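You operate a simulated robot arm through the tools that you are given. There is no shell and no other tool. Be economical: measure what you need, move in short steps, check, and stop when the job is done.

Carry out the task below with a simulated robot arm. There is one attempt and no reset: what you move stays moved.

TASK
Rinse and blow-dry the white nozzle in the black ring, then rack it.
Fine: spin it meanwhile; stop before opening; seat by the rinse valve.
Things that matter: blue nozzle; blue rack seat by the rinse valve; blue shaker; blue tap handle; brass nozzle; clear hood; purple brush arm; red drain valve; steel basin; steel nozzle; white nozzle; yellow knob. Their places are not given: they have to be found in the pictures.

It is judged by the outcome, as a careful person would: the job done as asked, and still so three seconds after it is handed in. It fails if anything else is knocked over, pushed out of place, dropped, spilled or broken.

THE ROBOT
A 5-joint arm with a two-finger parallel gripper, fixed in place. Base frame: the origin is at the foot of the arm, x ahead of it, y to its left, z up. Units: mm, rad, N and s.
With the tool pointing down near the work surface it reaches from about 260 to 600 mm from the base axis. Its first joint turns from -1.152 to 1.152 rad. The tool tilts only in the upright plane through the base axis and itself; it spins freely about its own axis. Payload 1.57 kg.
The tool frame sits at the grasp point between the pads (the TCP): z along the fingers, y along the line on which they close. The tips reach 30 mm beyond it. The gripper opens to 80 mm. The fingers are 17 mm wide and 12 mm thick; the gripper's body (40 by 82 mm) begins 80 mm behind the TCP.
Orientation is that of the tool frame in the base frame, as [roll, pitch, yaw] about the fixed x, y, z axes, in that order (R = Rz(yaw) Ry(pitch) Rx(roll)). With the fingers straight down and closing along the base's y, the tool's x points along the base's -x, its y along +y and its z along -z.

THE INTERFACE
- The arm moves only by the tool arm_command. Its argument "commands" is a list that holds one entry, the list of rows, each a list of 6 numbers: the shift along the tool's x, y, z in units of 25 mm (1.0 is 25 mm), then the turn, a rotation vector about the tool's x, y, z in units of 6 degrees (1.0 is 6 degrees). In form: [[[x, y, z, rx, ry, rz], ...]]. A call has 1 to 12 rows; each row shifts and turns the commanded pose from where the row before left it, along the tool's axes as they then stand. "grip" is the opening, from 0 (shut) to 1 (fully open), set as the call begins (left out, the last holds). A call with a number of a shift or a turn outside -1 to 1 is refused whole. Each row takes 0.2 s and may step no farther than 50 mm and 0.15 rad from the row before; otherwise, or with a gripper value out of range, the whole call is refused. A pose out of reach is approached as far as the arm can. The call stops where the force on the tool passes 60 N (or 10 N more than at its start, if that is more) or the arm is blocked; 0.2 s more then pass. Each finger travels about 153 mm/s and halts on what it meets, pressing with about 32 N; the grip force reading is that of the motor and also rises with nothing between the fingers. The clock runs only during rows and for 0.2 s after the last one: add rows that do not move to give the fingers time. The reply holds the time, the measured pose of the TCP, the force on the tool along the base axes, the opening and the grip force, in the units named above and with some noise, with the torque about the TCP (base axes, N m) and any sound that the robot's microphone picked up.
- Cameras (640 x 400 px; columns grow to the right, rows downward): "scene" is fixed at [49.9, 410, 519.8]; the picture's right is [-0.57, -0.82, 0.00], its down [-0.51, 0.35, -0.79] and it looks along [0.64, -0.45, -0.62] (base axes); focal length 272 px, centre (320, 200). "wrist" rides on the gripper at [72, -7, -122] in the tool frame; the picture's right is [0.09, 1.00, 0.00], its down [-0.84, 0.08, -0.54] and it looks along [-0.54, 0.05, 0.84] (tool axes); focal length 238 px, centre (320, 200).
- capture(camera): a new picture of that camera. The clock stands still meanwhile.
- locate(camera, pixels): for up to 12 pixels [column, row] of the newest picture of that camera ("zoom" is the newest enlarged one), the place [x, y, z] in the base frame of the surface seen there, good to about 2 mm. The clock stands still meanwhile.
- zoom(camera, box): a new picture of the part [left, top, right, bottom] of that camera's present view, enlarged. The clock stands still meanwhile.
- sign_off(): hands the job in; it is judged then, once.

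Keep the steps short. Do not move on a guess: measure, check each grasp and each placing, and mend mistakes. In all there are 80 turns and 34 pictures (those below and enlarged ones count). Leave the gripper open and the arm clear of the work at the hand-in unless told otherwise, and finish with a single line.

The tools are called after ">>>" as a command line: name --argument value ..., lists and objects as JSON in quotes. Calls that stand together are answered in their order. arm_command: Moves the arm, as the interface text tells. Its arguments: {"type":"object","properties":{"commands":{"type":"array","items":{"type":"array","items":{"type":"array","items":{"type":"number"}}}},"grip":{"type":"number"}},"required":["commands"]} The other tools are called the same way: capture (camera) takes a picture; locate (camera, pixels) gives the place of the surface under pixels of a picture; zoom (camera, box) takes an enlarged picture of a part of a camera's view; sign_off () hands the job in.

At the start:

```text
time: 0.0
tcp_pos: [462.5, -8.6, 328.1]
orientation: [-3.141, 0.0, -3.14]
wrist_force: [0.3, -0.4, 0.9]
torque: [0.0, -0.01, 0.02]
grip_width: 80.1
gripper_force: 0.1
```

scene: 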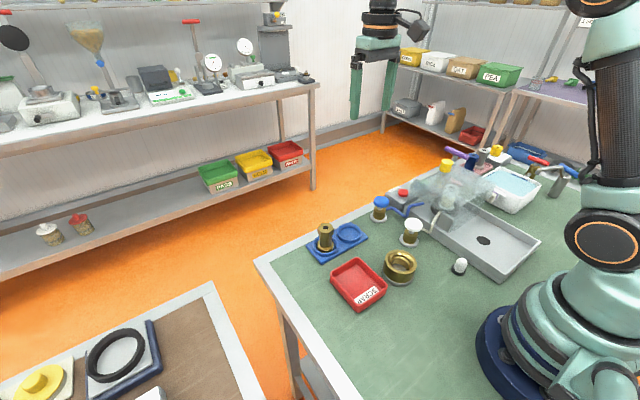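
wrist: 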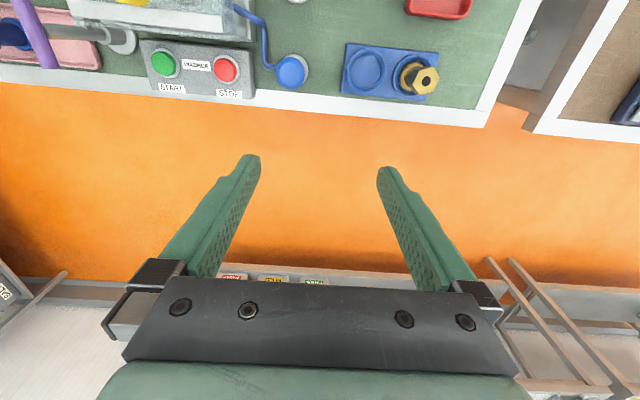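

I see a bench with a basin, a hood, a control box (START/STOP), a blue rack and several nozzles. I'll enlarge the work area first.

>>> zoom --camera "scene" --box '[370, 130, 600, 274]'

>>> zoom --camera "scene" --box '[290, 180, 490, 305]'

```text
2.78 times, centred on (485, 202) of scene
```

zoom: 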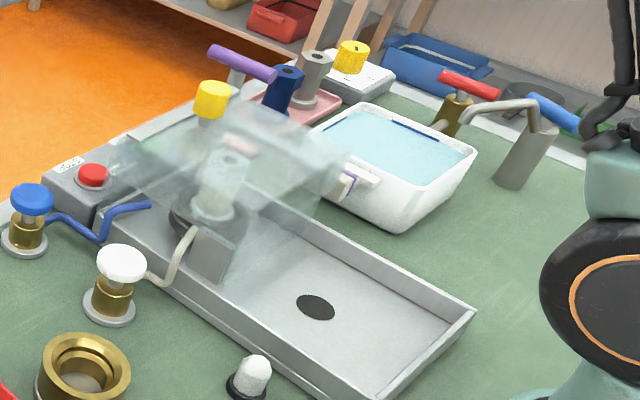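

```text
3.20 times, centred on (390, 242) of scene
```

zoom: 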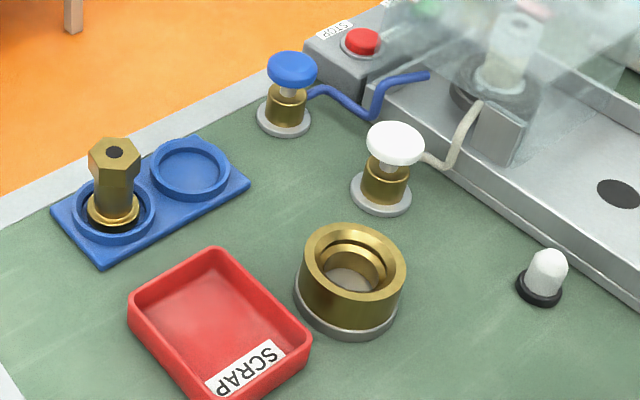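

The white nozzle appears to sit in a black ring under the clear hood. Next I measure the key items.

>>> locate --camera "scene" --pixels '[[381, 202], [412, 226], [348, 236], [326, 231], [460, 264], [447, 163], [449, 192], [404, 192], [400, 262], [483, 241], [497, 150], [470, 155]]'

>>> locate --camera "zoom" --pixels '[[515, 25], [500, 80], [500, 130], [285, 130], [380, 205], [190, 175], [465, 110], [425, 76], [545, 258], [540, 292], [350, 270], [115, 150]]'

>>> capture --camera "wrist"

```text
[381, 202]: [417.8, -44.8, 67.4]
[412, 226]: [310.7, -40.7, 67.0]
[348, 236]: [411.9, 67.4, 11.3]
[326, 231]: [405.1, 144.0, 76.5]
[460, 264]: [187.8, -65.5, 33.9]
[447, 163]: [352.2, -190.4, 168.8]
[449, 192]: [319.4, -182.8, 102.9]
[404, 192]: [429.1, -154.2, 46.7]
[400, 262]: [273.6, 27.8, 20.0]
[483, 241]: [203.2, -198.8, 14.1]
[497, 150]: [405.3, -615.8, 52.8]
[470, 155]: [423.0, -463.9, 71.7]
```

```text
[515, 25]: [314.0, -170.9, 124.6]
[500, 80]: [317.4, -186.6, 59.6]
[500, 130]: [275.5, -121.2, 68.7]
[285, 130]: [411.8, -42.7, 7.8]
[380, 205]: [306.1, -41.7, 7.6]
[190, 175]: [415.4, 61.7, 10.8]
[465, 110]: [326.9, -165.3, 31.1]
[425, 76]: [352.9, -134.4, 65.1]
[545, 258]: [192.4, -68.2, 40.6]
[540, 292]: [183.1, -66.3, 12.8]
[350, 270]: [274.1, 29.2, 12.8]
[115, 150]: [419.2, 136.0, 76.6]
```

```text
29 pictures are left
```

wrist: 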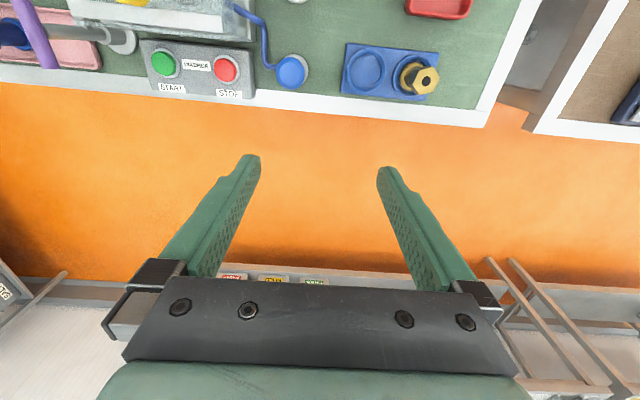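

Nothing tall is near z=330, so I'll back the arm up to x≈290, y≈-110 to view the hood and controls from above.

>>> arm_command --commands '[[[0.9, -0.5, 0, 0, 0, 0], [0.9, -0.5, 0, 0, 0, 0], [0.9, -0.5, 0, 0, 0, 0], [0.9, -0.5, 0, 0, 0, 0], [0.9, -0.5, 0, 0, 0, 0], [0.9, -0.5, 0, 0, 0, 0], [0.9, -0.5, 0, 0, 0, 0], [0.9, -0.5, 0, 0, 0, 0]]]'

>>> capture --camera "wrist"

```text
time: 1.8
tcp_pos: [281.8, -105.5, 328.1]
orientation: [-3.141, 0.0, -3.138]
wrist_force: [-0.7, 0.1, -1.1]
torque: [0.0, 0.0, -0.02]
grip_width: 80.2
gripper_force: 0.0
```

```text
28 pictures are left
```

wrist: 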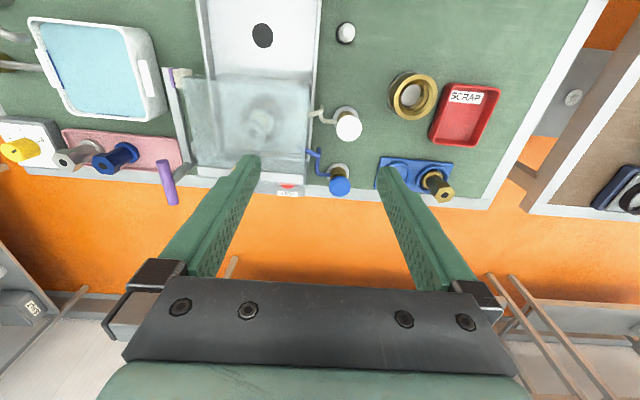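

>>> zoom --camera "wrist" --box '[150, 60, 390, 210]'

>>> locate --camera "wrist" --pixels '[[187, 80], [308, 85], [307, 160], [193, 163], [180, 73], [165, 165], [172, 202], [288, 187], [339, 186], [348, 127], [176, 120], [265, 118]]'

```text
2.67 times, centred on (270, 135) of wrist
```

zoom: 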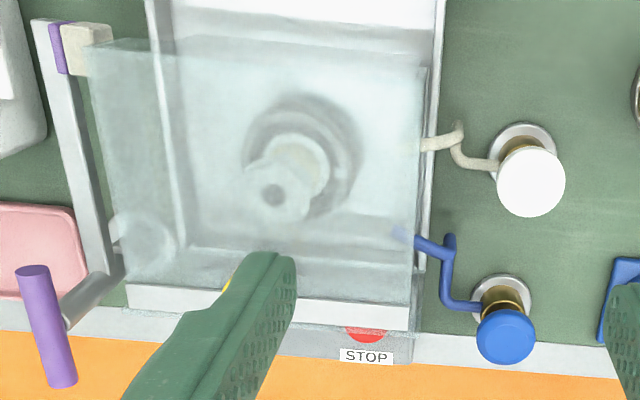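

```text
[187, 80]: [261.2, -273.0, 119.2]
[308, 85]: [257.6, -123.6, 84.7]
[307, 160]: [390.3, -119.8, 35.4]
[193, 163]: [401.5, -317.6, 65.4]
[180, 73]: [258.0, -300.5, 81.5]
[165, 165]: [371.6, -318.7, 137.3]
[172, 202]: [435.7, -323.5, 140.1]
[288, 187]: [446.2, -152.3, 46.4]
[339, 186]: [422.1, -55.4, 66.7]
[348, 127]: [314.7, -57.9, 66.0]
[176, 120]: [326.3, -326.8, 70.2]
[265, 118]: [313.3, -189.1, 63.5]
```

I need to see how the hood opens and what's on the control box, so I'll zoom in tighter.

>>> zoom --camera "scene" --box '[380, 140, 500, 215]'

>>> zoom --camera "scene" --box '[480, 125, 600, 200]'

```text
5.33 times, centred on (440, 178) of scene
```

zoom: 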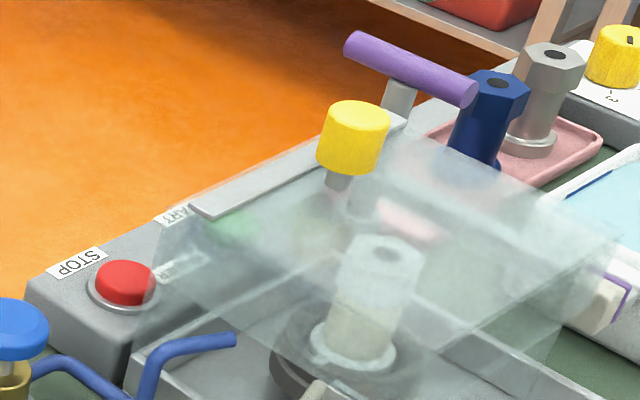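

```text
5.33 times, centred on (540, 162) of scene
```

zoom: 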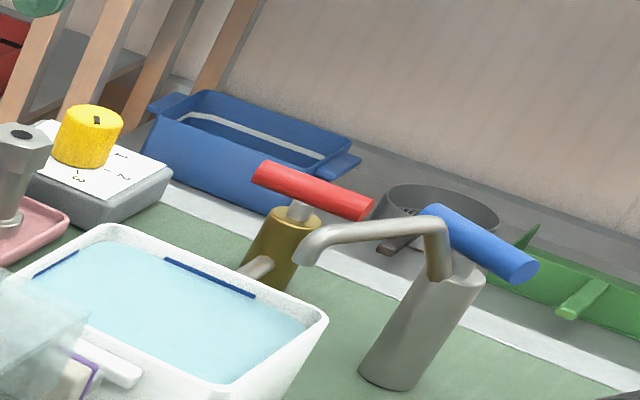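

I'll centre the wrist camera on the hood, at y≈-200.

>>> arm_command --commands '[[[0, -0.9, 0, 0, 0, 0], [0, -0.9, 0, 0, 0, 0], [0, -0.9, 0, 0, 0, 0], [0, -0.9, 0, 0, 0, 0]]]'

>>> zoom --camera "wrist" --box '[200, 40, 440, 190]'

```text
time: 2.8
tcp_pos: [282.2, -197.6, 328.2]
orientation: [-3.141, 0.0, -3.138]
wrist_force: [-0.5, 1.1, -0.6]
torque: [0.03, -0.01, 0.02]
grip_width: 80.1
gripper_force: 0.1
```

```text
2.67 times, centred on (320, 115) of wrist
```

zoom: 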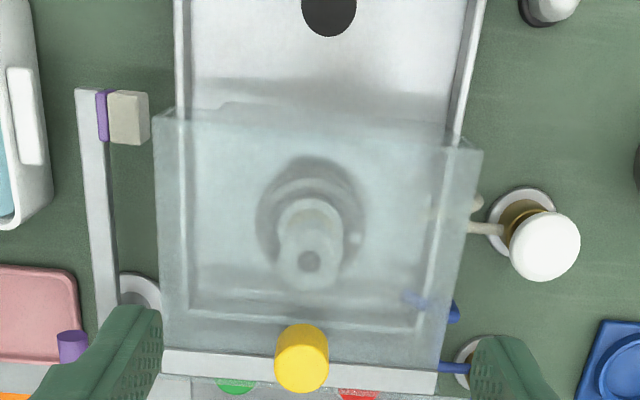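

>>> locate --camera "zoom" --pixels '[[300, 340], [302, 378], [180, 365], [420, 380], [165, 115], [475, 155], [440, 355], [165, 345], [310, 230], [308, 263], [310, 120], [130, 115]]'

>>> zoom --camera "scene" --box '[405, 145, 475, 189]'

```text
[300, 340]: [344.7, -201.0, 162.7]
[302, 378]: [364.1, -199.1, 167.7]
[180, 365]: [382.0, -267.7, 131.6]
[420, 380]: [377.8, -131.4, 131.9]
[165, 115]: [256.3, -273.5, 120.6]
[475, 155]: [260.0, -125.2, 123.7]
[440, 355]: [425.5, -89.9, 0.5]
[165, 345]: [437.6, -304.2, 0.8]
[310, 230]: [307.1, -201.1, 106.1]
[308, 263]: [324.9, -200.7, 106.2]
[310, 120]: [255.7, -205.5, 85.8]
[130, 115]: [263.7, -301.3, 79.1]
```

```text
9.09 times, centred on (440, 167) of scene
```

zoom: 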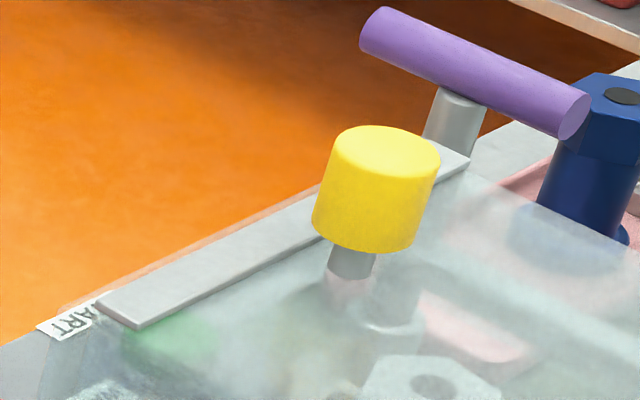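

The knob stands on the hood top near the far edge and I can't see the hinge. I'll look from the far side: move outward, then spin the tool half a turn.

>>> arm_command --commands '[[[-1, 0, 0, 0, 0, 0], [-1, 0, 0, 0, 0, 0], [-1, 0, 0, 0, 0, 0], [-1, 0, 0, 0, 0, 0], [-1, 0, 0, 0, 0, 0], [-1, 0, 0, 0, 0, 0], [-1, 0, 0, 0, 0, 0], [-1, 0, 0, 0, 0, 0], [0, 0, 0, 0, 0, 1], [0, 0, 0, 0, 0, 1], [0, 0, 0, 0, 0, 1], [0, 0, 0, 0, 0, 1]]]'

>>> arm_command --commands '[[[0, 0, 0, 0, 0, 1], [0, 0, 0, 0, 0, 1], [0, 0, 0, 0, 0, 1], [0, 0, 0, 0, 0, 1], [0, 0, 0, 0, 0, 1], [0, 0, 0, 0, 0, 1], [0, 0, 0, 0, 0, 1], [0, 0, 0, 0, 0, 1], [0, 0, 0, 0, 0, 1], [0, 0, 0, 0, 0, 1], [0, 0, 0, 0, 0, 1], [0, 0, 0, 0, 0, 1]]]'

>>> arm_command --commands '[[[0, 0, 0, 0, 0, 1], [0, 0, 0, 0, 0, 1], [0, 0, 0, 0, 0, 1], [0, 0, 0, 0, 0, 1], [0, 0, 0, 0, 0, 1], [0, 0, 0, 0, 0, 1], [0, 0, 0, 0, 0, 1], [0, 0, 0, 0, 0, 1], [0, 0, 0, 0, 0, 1], [0, 0, 0, 0, 0, 1], [0, 0, 0, 0, 0, 1], [0, 0, 0, 0, 0, 1]]]'

>>> capture --camera "wrist"

```text
time: 5.4
tcp_pos: [481.5, -197.7, 328.2]
orientation: [3.141, 0.0, 2.723]
wrist_force: [-1.0, -0.7, -0.4]
torque: [-0.02, 0.0, 0.0]
grip_width: 79.8
gripper_force: 0.2
```

```text
time: 8.0
tcp_pos: [482.0, -199.0, 328.7]
orientation: [-3.141, 0.0, 1.463]
wrist_force: [0.8, 0.6, 0.0]
torque: [0.01, 0.0, -0.02]
grip_width: 80.1
gripper_force: 0.1
```

```text
time: 10.6
tcp_pos: [482.7, -198.5, 327.4]
orientation: [-3.141, 0.002, 0.209]
wrist_force: [-0.2, -0.1, -0.2]
torque: [0.02, 0.01, -0.01]
grip_width: 79.7
gripper_force: 0.1
```

```text
22 pictures are left
```

wrist: 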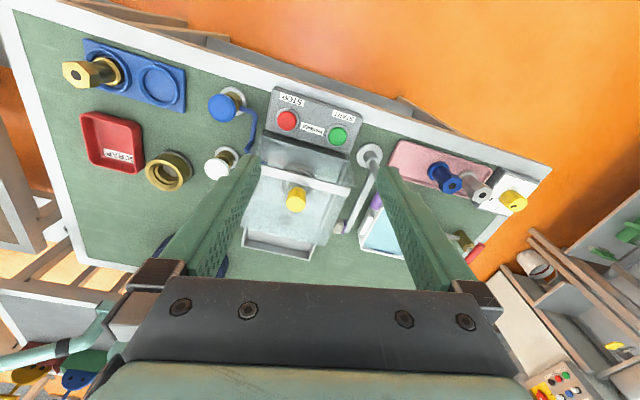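

>>> zoom --camera "wrist" --box '[200, 80, 400, 265]'

>>> locate --camera "wrist" --pixels '[[288, 119], [338, 135], [228, 104], [219, 166], [297, 196], [298, 208], [262, 168], [345, 193], [368, 156], [262, 150], [160, 84], [120, 72]]'

```text
2.16 times, centred on (300, 172) of wrist
```

zoom: 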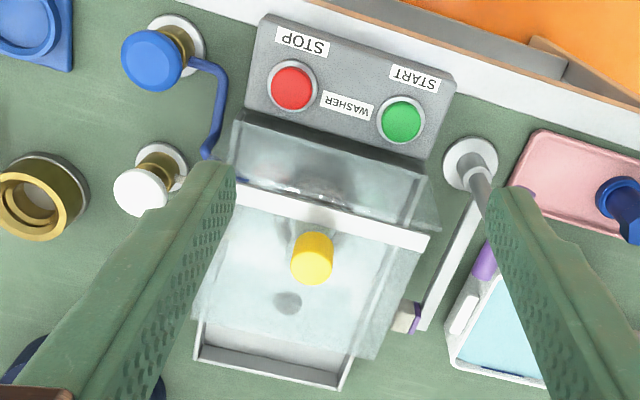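

```text
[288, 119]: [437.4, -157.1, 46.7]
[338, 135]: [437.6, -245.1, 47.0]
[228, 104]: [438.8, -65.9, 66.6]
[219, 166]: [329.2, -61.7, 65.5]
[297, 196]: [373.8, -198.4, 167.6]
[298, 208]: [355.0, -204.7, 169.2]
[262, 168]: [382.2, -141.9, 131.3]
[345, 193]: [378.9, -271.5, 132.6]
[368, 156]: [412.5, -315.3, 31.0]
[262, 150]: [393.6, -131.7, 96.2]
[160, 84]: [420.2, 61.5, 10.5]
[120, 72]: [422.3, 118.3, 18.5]
```

The control box reads WASHER: green START is at (437,-245,47) and red STOP at (437,-157,47). The blue valve is next to the blue rack, so it is the rinse valve, and the white one is air. I'll square the tool, shut the fingers, and go above START.

>>> arm_command --commands '[[[0, 0, 0, 0, 0, 1], [0, 0, 0, 0, 0, 1], [-0.92, 0.93, 0, 0, 0, 0], [-0.92, 0.93, 0, 0, 0, 0], [0, 0, 1, 0, 0, 0], [0, 0, 1, 0, 0, 0], [0, 0, 1, 0, 0, 0], [0, 0, 1, 0, 0, 0], [0, 0, 1, 0, 0, 0], [0, 0, 1, 0, 0, 0]]]' --grip 0

```text
time: 12.8
tcp_pos: [435.3, -244.9, 176.6]
orientation: [3.141, -0.001, 0.002]
wrist_force: [0.5, -0.3, 0.9]
torque: [0.0, 0.0, 0.01]
grip_width: 0.0
gripper_force: 21.6
```

The tool is squarely above START. I'll descend to about 15 mm above the button, then press in small steps.

>>> arm_command --commands '[[[0.08, 0, 1, 0, 0, 0], [0, 0, 1, 0, 0, 0], [0, 0, 1, 0, 0, 0], [0, 0, 0.4, 0, 0, 0]]]'

>>> arm_command --commands '[[[0, 0, 0.16, 0, 0, 0], [0, 0, 0.16, 0, 0, 0], [0, 0, 0.16, 0, 0, 0], [0, 0, 0.12, 0, 0, 0]]]'

```text
time: 13.8
tcp_pos: [438.6, -246.1, 91.6]
orientation: [3.141, 0.001, 0.002]
wrist_force: [-0.3, -0.6, -0.5]
torque: [0.01, -0.02, 0.01]
grip_width: 0.1
gripper_force: 21.2
```

```text
time: 14.8
tcp_pos: [438.2, -245.6, 75.7]
orientation: [3.141, 0.0, 0.003]
wrist_force: [0.0, 0.5, 0.7]
torque: [-0.01, -0.01, 0.02]
grip_width: 0.2
gripper_force: 21.4
```

No contact yet at tip z≈46. I'll continue in 1–2 mm steps.

>>> arm_command --commands '[[[0, 0, 0.08, 0, 0, 0], [0, 0, 0.08, 0, 0, 0], [0, 0, 0.06, 0, 0, 0]]]'

```text
time: 15.6
tcp_pos: [438.5, -243.1, 71.5]
orientation: [3.141, -0.002, 0.002]
wrist_force: [-0.7, -2.0, 2.8]
torque: [-0.06, 0.0, 0.0]
grip_width: 0.2
gripper_force: 21.2
heard: click
```

A click. I'll release the button, lift 30 mm, and listen and look.

>>> arm_command --commands '[[[0, 0, -0.6, 0, 0, 0], [0, 0, -0.8, 0, 0, 0], [0, 0, 0, 0, 0, 0]]]'

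>>> zoom --camera "scene" --box '[370, 130, 500, 212]'

```text
time: 16.4
tcp_pos: [439.6, -245.3, 108.6]
orientation: [3.141, 0.0, 0.001]
wrist_force: [-0.1, 0.3, -0.2]
torque: [0.01, 0.01, 0.0]
grip_width: 0.0
gripper_force: 21.5
```

```text
4.88 times, centred on (435, 171) of scene
```

zoom: 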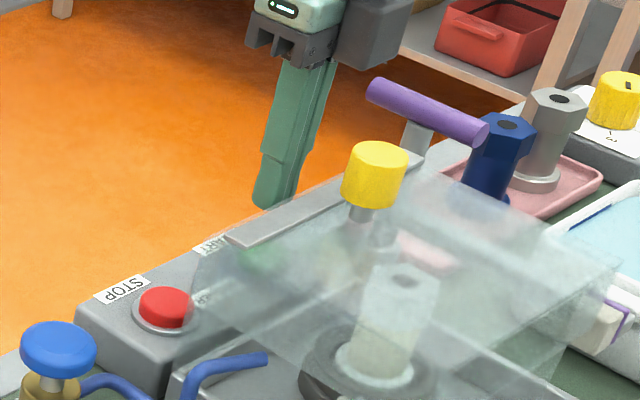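

I now measure the rinse valve cap outline in this zoom to find its centre.

>>> locate --camera "zoom" --pixels '[[58, 338], [25, 345], [92, 345], [58, 325], [58, 355], [162, 300], [372, 155], [260, 358], [400, 278]]'

```text
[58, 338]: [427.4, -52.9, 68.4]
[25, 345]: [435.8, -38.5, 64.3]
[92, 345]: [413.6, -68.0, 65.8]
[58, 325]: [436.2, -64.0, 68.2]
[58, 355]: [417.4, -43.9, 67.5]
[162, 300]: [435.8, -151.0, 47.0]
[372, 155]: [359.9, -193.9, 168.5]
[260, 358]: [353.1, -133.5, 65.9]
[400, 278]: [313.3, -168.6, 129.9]
```

Blue cap centre is ≈(427,-53,68), radius about 20. I'll lift, move over it, and come down to tip z≈85.

>>> arm_command --commands '[[[0, 0, -1, 0, 0, 0], [0, 0, -1, 0, 0, 0], [-0.5, -1, -1, 0, 0, 0], [0, -1, 0, 0, 0, 0], [0, -1, 0, 0, 0, 0], [0, -1, 0, 0, 0, 0], [0, -1, 0, 0, 0, 0], [0, -1, 0, 0, 0, 0], [0, -1, 0.6, 0, 0, 0], [0, -0.7, 1, 0, 0, 0], [0, 0, 1, 0, 0, 0]]]'

>>> arm_command --commands '[[[0, 0, 0.12, 0, 0, 0], [0, 0, 0.12, 0, 0, 0], [0, 0, 0.12, 0, 0, 0]]]'

```text
time: 18.8
tcp_pos: [425.1, -52.3, 120.1]
orientation: [3.141, -0.001, 0.007]
wrist_force: [-0.1, 0.0, 0.3]
torque: [0.0, 0.0, 0.05]
grip_width: 0.0
gripper_force: 21.3
```

```text
time: 19.6
tcp_pos: [425.9, -52.9, 108.3]
orientation: [-3.14, -0.002, 0.007]
wrist_force: [0.0, 0.6, -0.7]
torque: [-0.01, -0.03, 0.0]
grip_width: 0.1
gripper_force: 21.6
```

Tip is at z≈78, with the cap top at about 68. I'll press in small steps and watch the force and sound.

>>> arm_command --commands '[[[0, 0, 0.16, 0, 0, 0], [0, 0, 0.12, 0, 0, 0], [0, 0, 0.08, 0, 0, 0], [0, 0, 0.06, 0, 0, 0]]]'

```text
time: 20.6
tcp_pos: [426.9, -53.1, 98.2]
orientation: [3.142, -0.001, 0.007]
wrist_force: [-0.1, -0.7, -1.1]
torque: [-0.02, -0.04, -0.04]
grip_width: 0.5
gripper_force: 21.3
```

>>> arm_command --commands '[[[0, 0, 0.06, 0, 0, 0], [0, 0, 0.06, 0, 0, 0], [0, 0, 0.06, 0, 0, 0]]]'

```text
time: 21.4
tcp_pos: [425.9, -53.8, 92.5]
orientation: [-3.141, -0.001, 0.005]
wrist_force: [-0.3, 2.0, 1.0]
torque: [0.04, -0.05, 0.04]
grip_width: 0.0
gripper_force: 21.3
```

The cap seems to yield softly (tip ≈62). I'll continue pressing.

>>> arm_command --commands '[[[0, 0, 0.06, 0, 0, 0], [0, 0, 0.06, 0, 0, 0], [0, 0, 0.06, 0, 0, 0]]]'

>>> zoom --camera "scene" --box '[350, 140, 490, 228]'

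```text
time: 22.2
tcp_pos: [425.3, -53.6, 87.1]
orientation: [-3.141, 0.0, 0.009]
wrist_force: [-1.6, -2.2, 2.4]
torque: [-0.06, 0.0, 0.0]
grip_width: 0.2
gripper_force: 21.1
heard: click
```

```text
4.55 times, centred on (420, 184) of scene
```

zoom: 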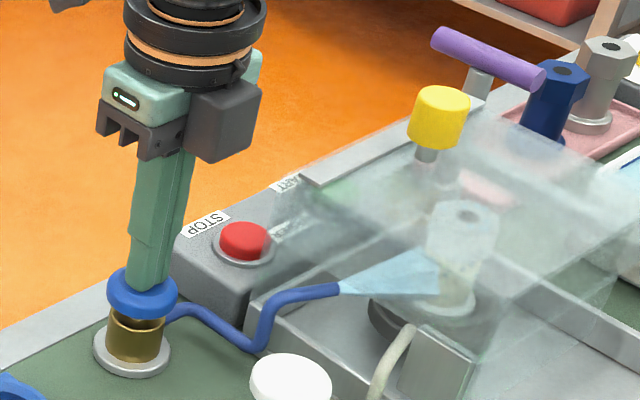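

Click, and a blue water jet now hits the nozzle. I'll hold it pressed to rinse thoroughly.

>>> arm_command --commands '[[[0, 0, 0.02, 0, 0, 0], [0, 0, 0, 0, 0, 0], [0, 0, 0, 0, 0, 0], [0, 0, 0, 0, 0, 0], [0, 0, 0, 0, 0, 0], [0, 0, 0, 0, 0, 0], [0, 0, 0, 0, 0, 0], [0, 0, 0, 0, 0, 0], [0, 0, 0, 0, 0, 0], [0, 0, 0, 0, 0, 0], [0, 0, 0, 0, 0, 0], [0, 0, 0, 0, 0, 0]]]'

>>> arm_command --commands '[[[0, 0, 0, 0, 0, 0], [0, 0, 0, 0, 0, 0], [0, 0, 0, 0, 0, 0], [0, 0, 0, 0, 0, 0], [0, 0, 0, 0, 0, 0], [0, 0, 0, 0, 0, 0], [0, 0, 0, 0, 0, 0], [0, 0, 0, 0, 0, 0], [0, 0, 0, 0, 0, 0], [0, 0, 0, 0, 0, 0], [0, 0, 0, 0, 0, 0], [0, 0, 0, 0, 0, 0]]]'

>>> zoom --camera "scene" --box '[350, 140, 490, 228]'

```text
time: 24.8
tcp_pos: [428.2, -53.2, 88.6]
orientation: [3.14, -0.001, 0.006]
wrist_force: [1.9, 1.0, 3.5]
torque: [0.02, -0.02, -0.02]
grip_width: 0.0
gripper_force: 21.4
```

```text
time: 27.4
tcp_pos: [426.5, -53.6, 88.4]
orientation: [-3.141, 0.0, 0.006]
wrist_force: [1.3, -0.6, 3.3]
torque: [-0.02, -0.03, -0.05]
grip_width: 0.0
gripper_force: 21.4
```

```text
4.55 times, centred on (420, 184) of scene
```

zoom: 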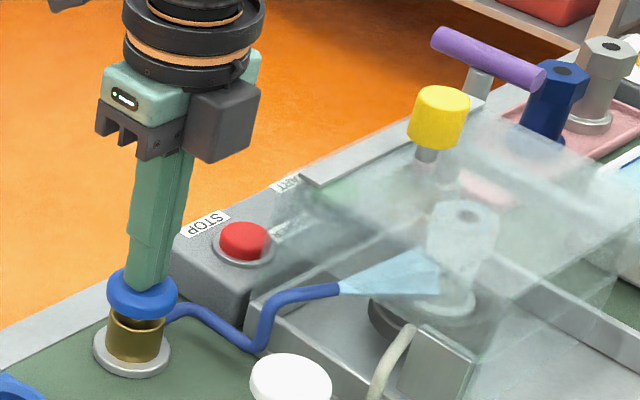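

The rinse has run about 5.5 s. I want to confirm the nozzle is spinning, so I'll take one tight view, release the valve, then take another.

>>> zoom --camera "scene" --box '[428, 172, 476, 212]'

>>> arm_command --commands '[[[0, 0, -0.3, 0, 0, 0], [0, 0, -0.5, 0, 0, 0], [0, 0, -0.5, 0, 0, 0]]]'

>>> zoom --camera "scene" --box '[428, 172, 476, 212]'

```text
10.00 times, centred on (452, 192) of scene
```

zoom: 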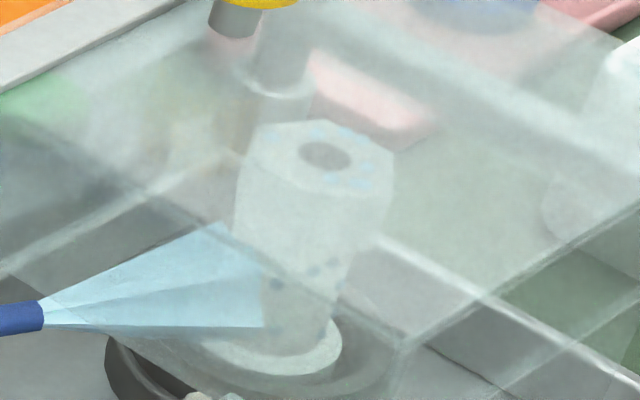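

```text
time: 28.2
tcp_pos: [426.4, -54.2, 121.3]
orientation: [-3.141, 0.0, 0.009]
wrist_force: [-0.4, 0.0, 0.0]
torque: [0.04, 0.0, 0.01]
grip_width: 0.0
gripper_force: 21.4
```

```text
10.00 times, centred on (452, 192) of scene
```

zoom: 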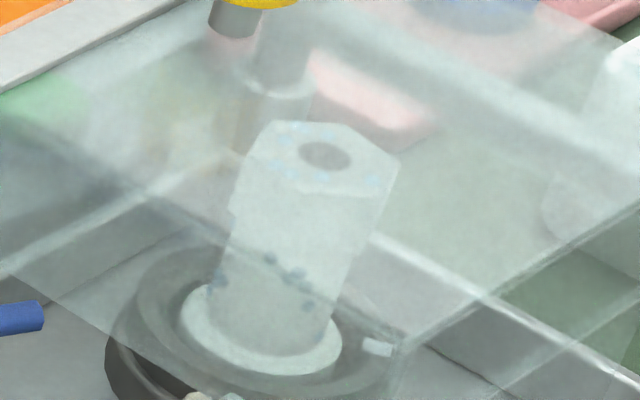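

The nozzle does spin (the hex and the chuck marker have turned), the jet stopped on release, and droplets are on it. Now I'll measure the white (air) valve cap.

>>> locate --camera "scene" --pixels '[[412, 222], [412, 224], [405, 226], [419, 226], [412, 230]]'

```text
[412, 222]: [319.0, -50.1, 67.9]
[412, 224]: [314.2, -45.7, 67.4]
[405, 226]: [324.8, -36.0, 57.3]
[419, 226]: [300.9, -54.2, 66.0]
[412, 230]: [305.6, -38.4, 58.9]
```

White cap centre is ≈(319,-50,67). I'll move over it and come down close.

>>> arm_command --commands '[[[0, 0, -0.6, 0, 0, 0], [-0.9, 0, 0, 0, 0, 0], [-0.9, 0, 0, 0, 0, 0], [-0.9, 0, 0, 0, 0, 0], [-0.9, 0, 0, 0, 0, 0], [-0.7, -0.16, 0, 0, 0, 0], [0, 0, 0.6, 0, 0, 0], [0, 0, 0.6, 0, 0, 0]]]'

>>> arm_command --commands '[[[0, 0, 0.16, 0, 0, 0], [0, 0, 0.12, 0, 0, 0], [0, 0, 0.1, 0, 0, 0], [0, 0, 0.1, 0, 0, 0], [0, 0, 0.08, 0, 0, 0]]]'

```text
time: 30.0
tcp_pos: [317.2, -49.8, 104.5]
orientation: [3.14, 0.001, 0.001]
wrist_force: [-0.9, -0.6, 0.4]
torque: [-0.02, -0.02, 0.03]
grip_width: 0.1
gripper_force: 21.6
```

```text
time: 31.2
tcp_pos: [316.8, -48.5, 90.9]
orientation: [-3.141, 0.0, 0.001]
wrist_force: [1.8, -1.2, 2.1]
torque: [-0.04, -0.04, 0.0]
grip_width: 0.1
gripper_force: 21.3
```

The cap is yielding. I'll press the last few millimetres until it clicks, as with the blue one.

>>> arm_command --commands '[[[0, 0, 0.06, 0, 0, 0], [0, 0, 0.06, 0, 0, 0], [0, 0, 0.02, 0, 0, 0]]]'

```text
time: 32.0
tcp_pos: [319.5, -48.7, 89.8]
orientation: [-3.14, 0.0, 0.003]
wrist_force: [-2.8, 0.5, 2.8]
torque: [-0.04, 0.09, 0.02]
grip_width: 0.2
gripper_force: 21.3
```

>>> arm_command --commands '[[[0, 0, 0.06, 0, 0, 0], [0, 0, 0.06, 0, 0, 0], [0, 0, 0, 0, 0, 0]]]'

>>> zoom --camera "scene" --box '[390, 165, 486, 229]'

```text
time: 32.8
tcp_pos: [318.0, -49.6, 85.3]
orientation: [-3.141, -0.001, 0.003]
wrist_force: [2.2, -1.2, 3.8]
torque: [0.0, 0.03, -0.04]
grip_width: 0.0
gripper_force: 21.3
heard: click
```

```text
6.25 times, centred on (438, 197) of scene
```

zoom: 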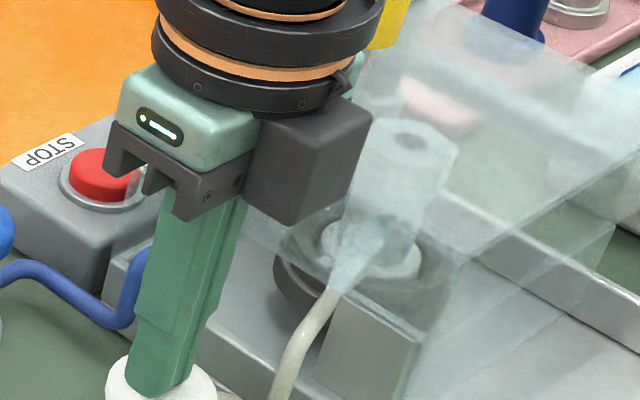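

Click, and the air jet is on the nozzle. I'll hold it about 8 s to dry and then look.

>>> arm_command --commands '[[[0, 0, 0.02, 0, 0, 0], [0, 0, 0, 0, 0, 0], [0, 0, 0, 0, 0, 0], [0, 0, 0, 0, 0, 0], [0, 0, 0, 0, 0, 0], [0, 0, 0, 0, 0, 0], [0, 0, 0, 0, 0, 0], [0, 0, 0, 0, 0, 0], [0, 0, 0, 0, 0, 0], [0, 0, 0, 0, 0, 0], [0, 0, 0, 0, 0, 0], [0, 0, 0, 0, 0, 0]]]'

>>> arm_command --commands '[[[0, 0, 0, 0, 0, 0], [0, 0, 0, 0, 0, 0], [0, 0, 0, 0, 0, 0], [0, 0, 0, 0, 0, 0], [0, 0, 0, 0, 0, 0], [0, 0, 0, 0, 0, 0], [0, 0, 0, 0, 0, 0], [0, 0, 0, 0, 0, 0], [0, 0, 0, 0, 0, 0], [0, 0, 0, 0, 0, 0], [0, 0, 0, 0, 0, 0], [0, 0, 0, 0, 0, 0]]]'

>>> arm_command --commands '[[[0, 0, 0, 0, 0, 0], [0, 0, 0, 0, 0, 0], [0, 0, 0, 0, 0, 0], [0, 0, 0, 0, 0, 0], [0, 0, 0, 0, 0, 0], [0, 0, 0, 0, 0, 0], [0, 0, 0, 0, 0, 0], [0, 0, 0, 0, 0, 0], [0, 0, 0, 0, 0, 0], [0, 0, 0, 0, 0, 0], [0, 0, 0, 0, 0, 0], [0, 0, 0, 0, 0, 0]]]'

>>> zoom --camera "scene" --box '[428, 172, 476, 212]'

```text
time: 35.4
tcp_pos: [319.0, -49.7, 85.0]
orientation: [3.14, -0.002, 0.0]
wrist_force: [0.6, -1.0, 4.5]
torque: [-0.02, -0.01, -0.03]
grip_width: 0.0
gripper_force: 21.3
```

```text
time: 38.0
tcp_pos: [317.1, -48.9, 84.9]
orientation: [3.141, 0.0, 0.002]
wrist_force: [-0.7, 1.5, 3.9]
torque: [0.04, 0.02, 0.0]
grip_width: 0.0
gripper_force: 21.2
```

```text
time: 40.6
tcp_pos: [317.8, -48.2, 84.5]
orientation: [-3.14, 0.0, 0.002]
wrist_force: [-0.5, 0.3, 4.2]
torque: [0.04, 0.0, 0.01]
grip_width: 0.0
gripper_force: 21.6
```

```text
10.00 times, centred on (452, 192) of scene
```

zoom: 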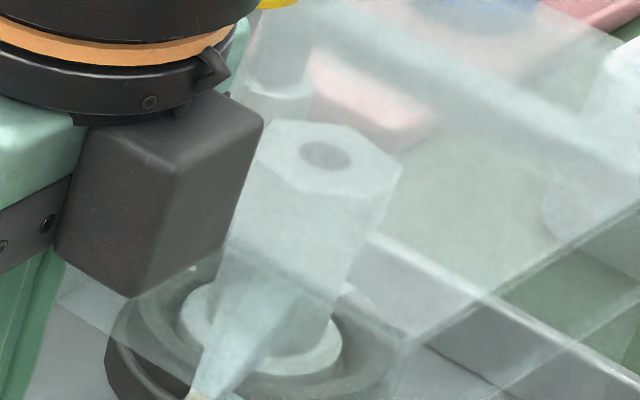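

Droplets are gone, so it's dry. I'll release the air valve, go outward first (clear of the hood), then over STOP.

>>> arm_command --commands '[[[0, 0, -0.5, 0, 0, 0], [0, 0, -1, 0, 0, 0], [1, 0, 0, 0, 0, 0], [1, 0, 0, 0, 0, 0], [1, 0, 0, 0, 0, 0], [1, 0, 0, 0, 0, 0], [0.75, 0, 0, 0, 0, 0], [0, 1, 0, 0, 0, 0], [0, 1, 0, 0, 0, 0], [0, 1, 0, 0, 0, 0], [0, 1, 0, 0, 0, 0], [0, 0.2, 0, 0, 0, 0]]]'

>>> arm_command --commands '[[[0, 0, 0.9, 0, 0, 0], [0, 0, 0.9, 0, 0, 0], [0, 0, 0.12, 0, 0, 0], [0, 0, 0.12, 0, 0, 0]]]'

```text
time: 43.2
tcp_pos: [435.3, -160.6, 122.1]
orientation: [-3.142, 0.0, 0.001]
wrist_force: [-0.8, -0.8, -0.9]
torque: [-0.02, 0.03, -0.01]
grip_width: 0.0
gripper_force: 21.4
out of reach, approached as far as the arm can: row 6, 7
```

```text
time: 44.2
tcp_pos: [436.6, -160.6, 72.8]
orientation: [-3.141, 0.0, 0.002]
wrist_force: [-2.5, -0.8, 4.3]
torque: [-0.02, 0.06, 0.01]
grip_width: 0.1
gripper_force: 21.2
heard: click
```

STOP clicked. I'll lift and check that the spin has ended.

>>> arm_command --commands '[[[0, 0, -0.3, 0, 0, 0], [0, 0, -1, 0, 0, 0], [0, 0, -1, 0, 0, 0], [0, 0, -1, 0, 0, 0], [0, 0, -1, 0, 0, 0], [0, 0, -1, 0, 0, 0], [0, 0, -1, 0, 0, 0], [0, 0, 0, 0, 0, 0]]]' --grip 1

>>> zoom --camera "scene" --box '[428, 172, 476, 212]'

>>> arm_command --commands '[[[0, 0, 0, 0, 0, 0], [0, 0, 0, 0, 0, 0]]]'

>>> zoom --camera "scene" --box '[404, 146, 476, 212]'

```text
time: 46.0
tcp_pos: [437.4, -160.9, 229.3]
orientation: [3.141, 0.0, 0.001]
wrist_force: [0.6, 0.7, 1.0]
torque: [0.0, 0.0, 0.01]
grip_width: 80.1
gripper_force: 0.1
```

```text
10.00 times, centred on (452, 192) of scene
```

zoom: 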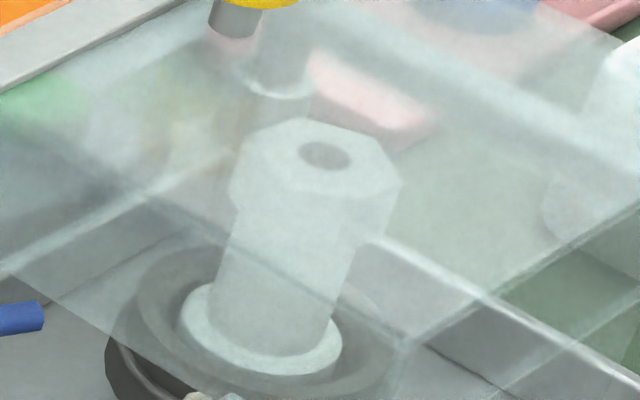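

```text
time: 46.6
tcp_pos: [438.6, -161.3, 228.8]
orientation: [3.141, 0.0, 0.001]
wrist_force: [-0.3, -0.3, -0.2]
torque: [0.04, 0.0, 0.0]
grip_width: 80.1
gripper_force: 0.0
```

```text
6.06 times, centred on (440, 179) of scene
```

zoom: 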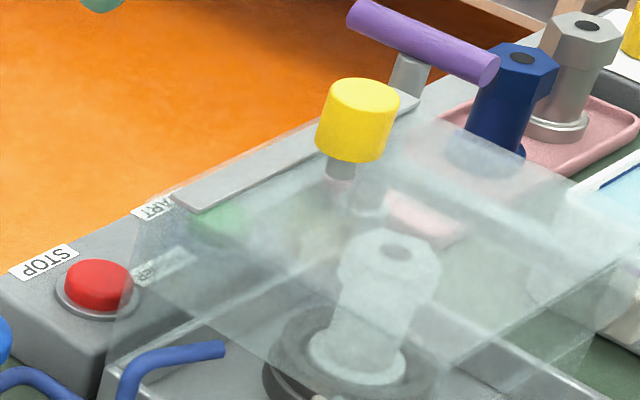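

The hex hasn't moved between the two views, so the spin has stopped. Now I'll measure the yellow hood knob more exactly before gripping it.

>>> locate --camera "zoom" --pixels '[[363, 97], [335, 92], [390, 102], [363, 83], [363, 112], [350, 155], [341, 172], [190, 200], [415, 100], [245, 185], [410, 150], [150, 290]]'

```text
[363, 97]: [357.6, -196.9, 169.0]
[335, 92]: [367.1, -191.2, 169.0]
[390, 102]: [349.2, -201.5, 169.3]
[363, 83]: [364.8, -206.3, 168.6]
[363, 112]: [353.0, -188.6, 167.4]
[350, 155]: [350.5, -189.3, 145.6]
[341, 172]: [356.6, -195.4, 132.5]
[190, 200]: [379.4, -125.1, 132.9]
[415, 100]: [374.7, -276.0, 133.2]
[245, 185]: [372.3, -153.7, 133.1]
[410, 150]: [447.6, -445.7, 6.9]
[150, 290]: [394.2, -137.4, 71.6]
```

Knob: centre (358.5,-197.5), z 144–169, radius ~12. I'll go above it with the fingers open along y, then down to TCP z≈165 (tips clear of the hood top).

>>> arm_command --commands '[[[-0.8, 0.36, 0, 0, 0, 0], [-0.8, 0.36, 0, 0, 0, 0], [-0.8, 0.36, 0, 0, 0, 0], [-0.8, 0.37, 0, 0, 0, 0], [0, 0, 0.9, 0, 0, 0], [0, 0, 0.9, 0, 0, 0], [0, 0, 0.7, 0, 0, 0]]]' --grip 1

```text
time: 48.2
tcp_pos: [357.1, -195.2, 167.1]
orientation: [3.139, 0.002, 0.002]
wrist_force: [-0.1, -1.4, -0.1]
torque: [0.02, -0.01, 0.03]
grip_width: 79.9
gripper_force: 0.1
```

I'll nudge to centre and close on the knob.

>>> arm_command --commands '[[[0.05, 0.09, 0.1, 0, 0, 0], [0, 0, 0, 0, 0, 0], [0, 0, 0, 0, 0, 0], [0, 0, 0, 0, 0, 0]]]' --grip 0

```text
time: 49.2
tcp_pos: [357.2, -198.9, 166.4]
orientation: [3.14, -0.004, -0.002]
wrist_force: [-16.2, -28.2, 15.3]
torque: [-0.22, -0.21, -0.15]
grip_width: 27.9
gripper_force: 38.6
```

Gripped at 28 mm. There's some side load, so I'll shift slightly to relieve it, then test a 2–3 mm lift.

>>> arm_command --commands '[[[0, 0, 0, 0, 0, 0], [0, 0, 0, 0, 0, 0]]]'

>>> arm_command --commands '[[[0, 0, -0.06, 0, 0, 0], [0, 0, -0.06, 0, 0, 0]]]'

```text
time: 49.8
tcp_pos: [357.2, -200.0, 165.6]
orientation: [3.141, -0.003, -0.003]
wrist_force: [-13.5, -31.0, 20.6]
torque: [-0.27, 0.39, -0.12]
grip_width: 27.7
gripper_force: 38.5
```

```text
time: 50.4
tcp_pos: [357.3, -199.6, 165.5]
orientation: [3.139, -0.001, -0.002]
wrist_force: [-5.0, -36.1, -3.9]
torque: [-0.32, -0.57, -0.03]
grip_width: 27.6
gripper_force: 38.1
```

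>>> arm_command --commands '[[[0, 0.08, 0, 0, 0, 0], [0, 0, 0, 0, 0, 0]]]'

>>> arm_command --commands '[[[0, 0, -0.08, 0, 0, 0], [0, 0, -0.08, 0, 0, 0]]]'

```text
time: 51.0
tcp_pos: [357.4, -200.7, 165.8]
orientation: [3.141, -0.001, 0.004]
wrist_force: [0.8, -19.7, -13.8]
torque: [-0.27, -0.95, -0.2]
grip_width: 27.7
gripper_force: 38.3
```

```text
time: 51.6
tcp_pos: [357.2, -199.8, 170.1]
orientation: [-3.14, 0.004, 0.0]
wrist_force: [-3.2, -27.3, -33.5]
torque: [-0.63, 0.14, -0.11]
grip_width: 27.9
gripper_force: 37.9
```

The TCP rose about 4 mm with 33 N downward. One look will show whether the hood is lifting or the grip is slipping.

>>> zoom --camera "scene" --box '[390, 125, 500, 215]'

>>> locate --camera "zoom" --pixels '[[120, 245], [140, 240], [130, 250], [200, 215], [370, 190], [330, 135], [300, 160]]'

```text
4.44 times, centred on (445, 170) of scene
```

zoom: 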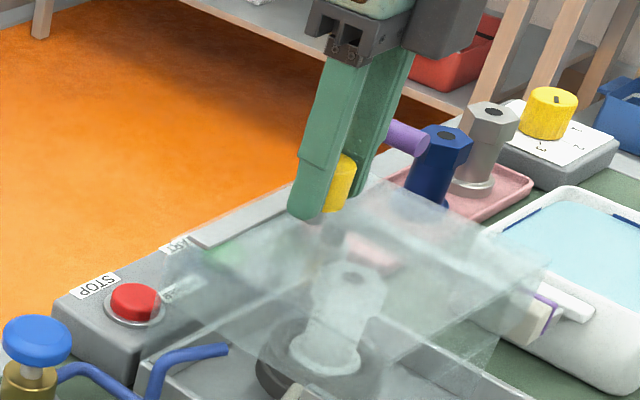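

```text
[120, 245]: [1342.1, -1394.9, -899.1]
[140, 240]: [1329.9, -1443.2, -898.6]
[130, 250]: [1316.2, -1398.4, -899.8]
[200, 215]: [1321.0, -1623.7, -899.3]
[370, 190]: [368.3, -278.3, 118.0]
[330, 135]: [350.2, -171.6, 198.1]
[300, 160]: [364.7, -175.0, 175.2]
```

>>> locate --camera "zoom" --pixels '[[200, 243], [230, 232], [295, 208], [345, 160], [338, 195], [545, 262], [470, 340], [345, 172]]'

```text
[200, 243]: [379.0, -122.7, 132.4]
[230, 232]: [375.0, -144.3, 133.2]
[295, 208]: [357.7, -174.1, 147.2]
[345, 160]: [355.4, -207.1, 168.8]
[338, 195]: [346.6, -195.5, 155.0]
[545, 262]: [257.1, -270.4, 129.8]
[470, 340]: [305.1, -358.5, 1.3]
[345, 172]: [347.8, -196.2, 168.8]
```

The near edge of the hood rose about 10 mm (z 120→130) while the far strip stayed put, so the hood hinges at the far strip (x≈383). The knob has to swing up and outward in a ~37 mm arc. I'll ease the side load and follow the first part of the arc.

>>> arm_command --commands '[[[0, 0.12, 0, 0, 0, 0], [0.14, 0, -0.09, 0, 0, 0], [0.14, 0, -0.08, 0, 0, 0], [0.15, 0, -0.05, 0, 0, 0], [0.15, 0, -0.05, 0, 0, 0]]]'

```text
time: 52.8
tcp_pos: [368.1, -200.2, 175.4]
orientation: [-3.133, 0.018, 0.001]
wrist_force: [-31.9, 11.1, -8.4]
torque: [-0.55, 0.41, 0.0]
grip_width: 27.8
gripper_force: 38.1
```

Moving well: Fx ≈ -32 N and the side load is reduced. I'll continue the arc over its top.

>>> arm_command --commands '[[[0.15, -0.03, -0.02, 0, 0, 0], [0.16, 0, -0.02, 0, 0, 0], [0.16, 0, 0.01, 0, 0, 0], [0.16, 0, 0.02, 0, 0, 0]]]'

>>> zoom --camera "scene" --box '[380, 115, 500, 215]'

```text
time: 53.8
tcp_pos: [387.3, -201.9, 177.1]
orientation: [3.141, -0.001, 0.002]
wrist_force: [0.4, 0.4, 0.4]
torque: [-0.01, -0.03, -0.02]
grip_width: 0.1
gripper_force: 20.9
```

```text
4.00 times, centred on (440, 165) of scene
```

zoom: 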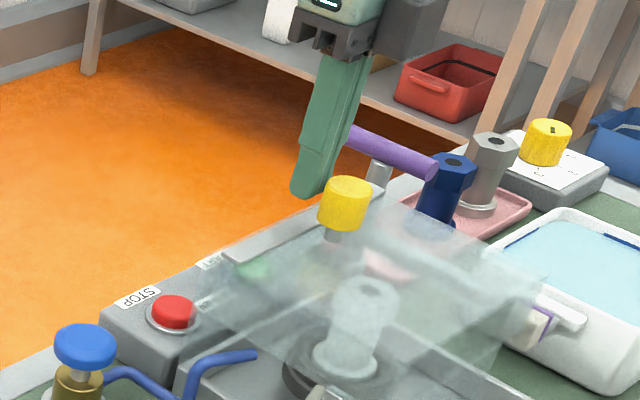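

The pads slipped off sideways at about 20° and the hood dropped shut again, in place. A positive push is safer: I'll turn the tool so the fingers straddle the knob along x, loosely caged, and push it round with the near finger. First rise and spin 90°.

>>> arm_command --commands '[[[0, 0, -1, 0, 0, 0], [0, 0, -0.6, 0, 0, 0], [0, 0, 0, 0, 0, -1], [0, 0, 0, 0, 0, -1], [0, 0, 0, 0, 0, -1], [0, 0, 0, 0, 0, -1], [0, 0, 0, 0, 0, -1], [0, 0, 0, 0, 0, -1], [0, 0, 0, 0, 0, -1], [0, 0, 0, 0, 0, -1]]]' --grip 0.57

>>> arm_command --commands '[[[0, 0, 0, 0, 0, -1], [0, 0, 0, 0, 0, -1], [0, 0, 0, 0, 0, -1], [0, 0, 0, 0, 0, -1], [0, 0, 0, 0, 0, -1], [0, 0, 0, 0, 0, -1], [0, 0, 0, 0, 0, -1], [0, 0, 0, 0, 0, 0]]]'

>>> locate --camera "scene" --pixels '[[446, 161], [436, 175]]'

```text
time: 56.0
tcp_pos: [389.3, -202.4, 217.1]
orientation: [-3.141, 0.0, 0.84]
wrist_force: [0.5, 0.1, 0.7]
torque: [-0.02, 0.0, 0.0]
grip_width: 45.8
gripper_force: 0.0
```

```text
time: 57.8
tcp_pos: [388.7, -202.8, 217.1]
orientation: [3.141, 0.0, 1.573]
wrist_force: [0.5, -0.2, 0.1]
torque: [0.03, -0.01, 0.03]
grip_width: 45.5
gripper_force: 0.1
```

```text
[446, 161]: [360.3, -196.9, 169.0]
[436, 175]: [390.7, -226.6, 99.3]
```

The knob is back at its closed position. I'll centre the open fingers around it and lower to tips ≈141.

>>> arm_command --commands '[[[0.17, -0.9, 0, 0, 0, 0], [0, -0.16, 0, 0, 0, 0], [0, 0, 0.6, 0, 0, 0], [0, 0, 0.6, 0, 0, 0], [0, 0, 0.6, 0, 0, 0]]]'

>>> arm_command --commands '[[[0, 0.1, 0, 0, 0, 0], [0, 0.08, 0, 0, 0, 0], [0, 0.08, 0, 0, 0, 0]]]'

```text
time: 59.0
tcp_pos: [361.1, -197.7, 173.7]
orientation: [3.14, 0.0, 1.574]
wrist_force: [-1.0, -0.9, 0.4]
torque: [-0.02, -0.01, 0.0]
grip_width: 45.8
gripper_force: 0.0
```

```text
time: 59.8
tcp_pos: [367.6, -198.5, 172.5]
orientation: [-3.141, 0.0, 1.573]
wrist_force: [-0.1, 0.8, 0.0]
torque: [-0.03, -0.02, -0.01]
grip_width: 45.6
gripper_force: 0.0
```

No contact yet. I'll creep +x, then follow the up-and-out path.

>>> arm_command --commands '[[[0, 0.06, 0, 0, 0, 0], [0, 0.06, 0, 0, 0, 0]]]'

```text
time: 60.4
tcp_pos: [370.6, -196.8, 173.2]
orientation: [3.141, 0.0, 1.574]
wrist_force: [-1.1, -0.4, -0.3]
torque: [0.01, 0.01, -0.02]
grip_width: 46.9
gripper_force: 0.6
```

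The near finger gives a little when pushed open, so I'll open fully, to the hard stop, and push with that instead.

>>> arm_command --commands '[[[0, -0.04, 0, 0, 0, 0], [0, 0, 0, 0, 0, 0], [0, 0.4, 0, 0, 0, 0], [0, 0.1, 0, 0, 0, 0]]]' --grip 1

>>> arm_command --commands '[[[0, 0.06, 0, 0, 0, 0], [0, 0.06, 0, 0, 0, 0], [0, 0.06, 0, 0, 0, 0]]]'

```text
time: 61.4
tcp_pos: [381.3, -196.3, 173.0]
orientation: [3.141, -0.002, 1.572]
wrist_force: [-0.3, -0.2, -0.3]
torque: [0.0, -0.02, 0.03]
grip_width: 79.8
gripper_force: 0.0
```

```text
time: 62.2
tcp_pos: [385.8, -198.1, 172.7]
orientation: [-3.141, -0.003, 1.571]
wrist_force: [-6.7, -1.2, 2.3]
torque: [-0.04, 0.1, -0.01]
grip_width: 80.0
gripper_force: 0.1
```

Contact at TCP x≈386. I'll push up-and-out in small steps.

>>> arm_command --commands '[[[0, 0.08, -0.04, 0, 0, 0], [0, 0.08, -0.08, 0, 0, 0], [0, 0.08, -0.1, 0, 0, 0]]]'

```text
time: 63.0
tcp_pos: [387.5, -196.3, 175.0]
orientation: [-3.122, -0.009, 1.57]
wrist_force: [-38.9, -7.8, -13.8]
torque: [-0.03, -0.27, 0.22]
grip_width: 80.2
gripper_force: 0.0
```

>>> arm_command --commands '[[[0, 0.04, -0.12, 0, 0, 0], [0, 0.04, -0.12, 0, 0, 0]]]'

```text
time: 63.6
tcp_pos: [387.7, -194.2, 179.2]
orientation: [-3.113, -0.014, 1.569]
wrist_force: [-48.7, -1.0, -21.8]
torque: [0.07, -0.32, -0.16]
grip_width: 80.2
gripper_force: 0.4
```

Force is rising quickly (49 N) with little motion. Before pushing more, I'll look at what the hood is actually doing.

>>> zoom --camera "scene" --box '[390, 130, 510, 220]'

```text
4.44 times, centred on (450, 175) of scene
```

zoom: 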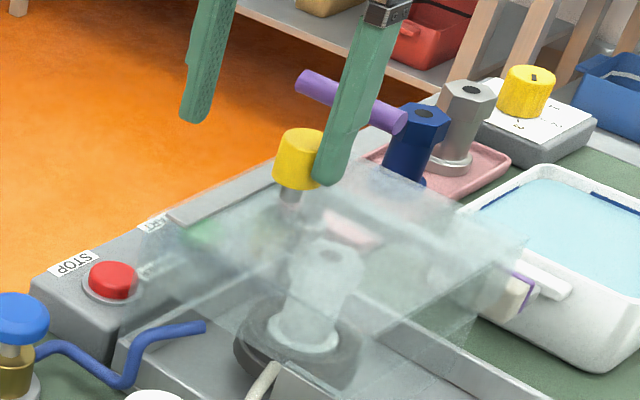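

>>> locate --camera "zoom" --pixels '[[180, 217], [255, 185], [376, 140], [520, 238], [500, 255], [430, 300], [400, 330], [295, 140], [290, 198], [450, 210], [350, 370], [240, 230]]'

```text
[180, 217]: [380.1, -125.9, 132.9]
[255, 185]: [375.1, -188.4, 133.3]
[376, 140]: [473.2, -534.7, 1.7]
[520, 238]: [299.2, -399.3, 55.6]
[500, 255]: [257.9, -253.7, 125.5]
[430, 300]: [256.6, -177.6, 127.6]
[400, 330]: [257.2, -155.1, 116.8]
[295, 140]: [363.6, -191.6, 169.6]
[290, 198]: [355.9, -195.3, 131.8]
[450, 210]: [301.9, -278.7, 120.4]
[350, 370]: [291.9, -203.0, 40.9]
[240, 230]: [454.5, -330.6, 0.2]
```

The strip, stem and hood top haven't moved at all, so this isn't a far-edge hinge; neither a lift nor a +x push moves it. The basin extends toward the arm, so the hood may slide along the rims, or the knob may turn. I'll back off, centre on the knob, and grip it squarely for gentle tests.

>>> arm_command --commands '[[[0, -0.34, 0, 0, 0, 0], [0, -0.34, 0, 0, 0, 0], [0, -0.34, 0.2, 0, 0, 0], [0, -0.34, 0.3, 0, 0, 0], [0, 0, 0.2, 0, 0, 0]]]'

```text
time: 64.8
tcp_pos: [361.6, -198.5, 167.5]
orientation: [3.139, 0.0, 1.571]
wrist_force: [0.6, -0.1, -0.2]
torque: [-0.02, -0.01, -0.03]
grip_width: 79.7
gripper_force: 0.0
```

>>> arm_command --commands '[[[0, -0.08, 0, 0, 0, 0], [0, 0, 0, 0, 0, 0], [0, 0, 0, 0, 0, 0], [0, 0, 0, 0, 0, 0]]]' --grip 0

>>> arm_command --commands '[[[0, -0.1, 0, 0, 0, 0], [0, -0.1, 0, 0, 0, 0], [0, 0, 0, 0, 0, 0]]]'

```text
time: 65.8
tcp_pos: [359.3, -197.8, 167.7]
orientation: [3.14, 0.0, 1.574]
wrist_force: [0.4, 0.0, -2.5]
torque: [-0.19, -0.01, 0.03]
grip_width: 26.7
gripper_force: 37.0
```

```text
time: 66.6
tcp_pos: [353.6, -198.4, 166.2]
orientation: [-3.141, 0.001, 1.572]
wrist_force: [1.0, 3.0, -1.5]
torque: [-0.07, -0.01, -0.08]
grip_width: 26.6
gripper_force: 37.2
```

It slides freely toward the arm (5.7 mm with ~1 N). I'll continue 50 mm and check the force.

>>> arm_command --commands '[[[0, -0.25, 0, 0, 0, 0], [0, -0.25, 0, 0, 0, 0], [0, -0.25, 0, 0, 0, 0], [0, -0.25, 0, 0, 0, 0], [0, -0.25, 0, 0, 0, 0], [0, -0.25, 0, 0, 0, 0], [0, -0.25, 0, 0, 0, 0], [0, -0.25, 0, 0, 0, 0]]]'

>>> capture --camera "scene"

```text
time: 68.4
tcp_pos: [304.9, -199.6, 166.3]
orientation: [3.14, 0.001, 1.572]
wrist_force: [0.3, 8.7, 16.2]
torque: [-0.4, -0.05, -0.2]
grip_width: 26.6
gripper_force: 37.5
```

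```text
8 pictures are left
```

scene: 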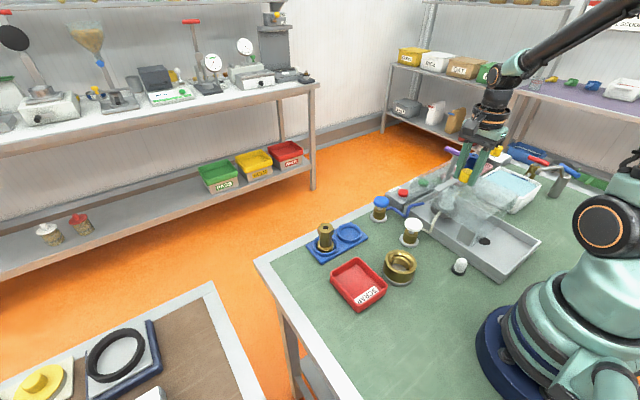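

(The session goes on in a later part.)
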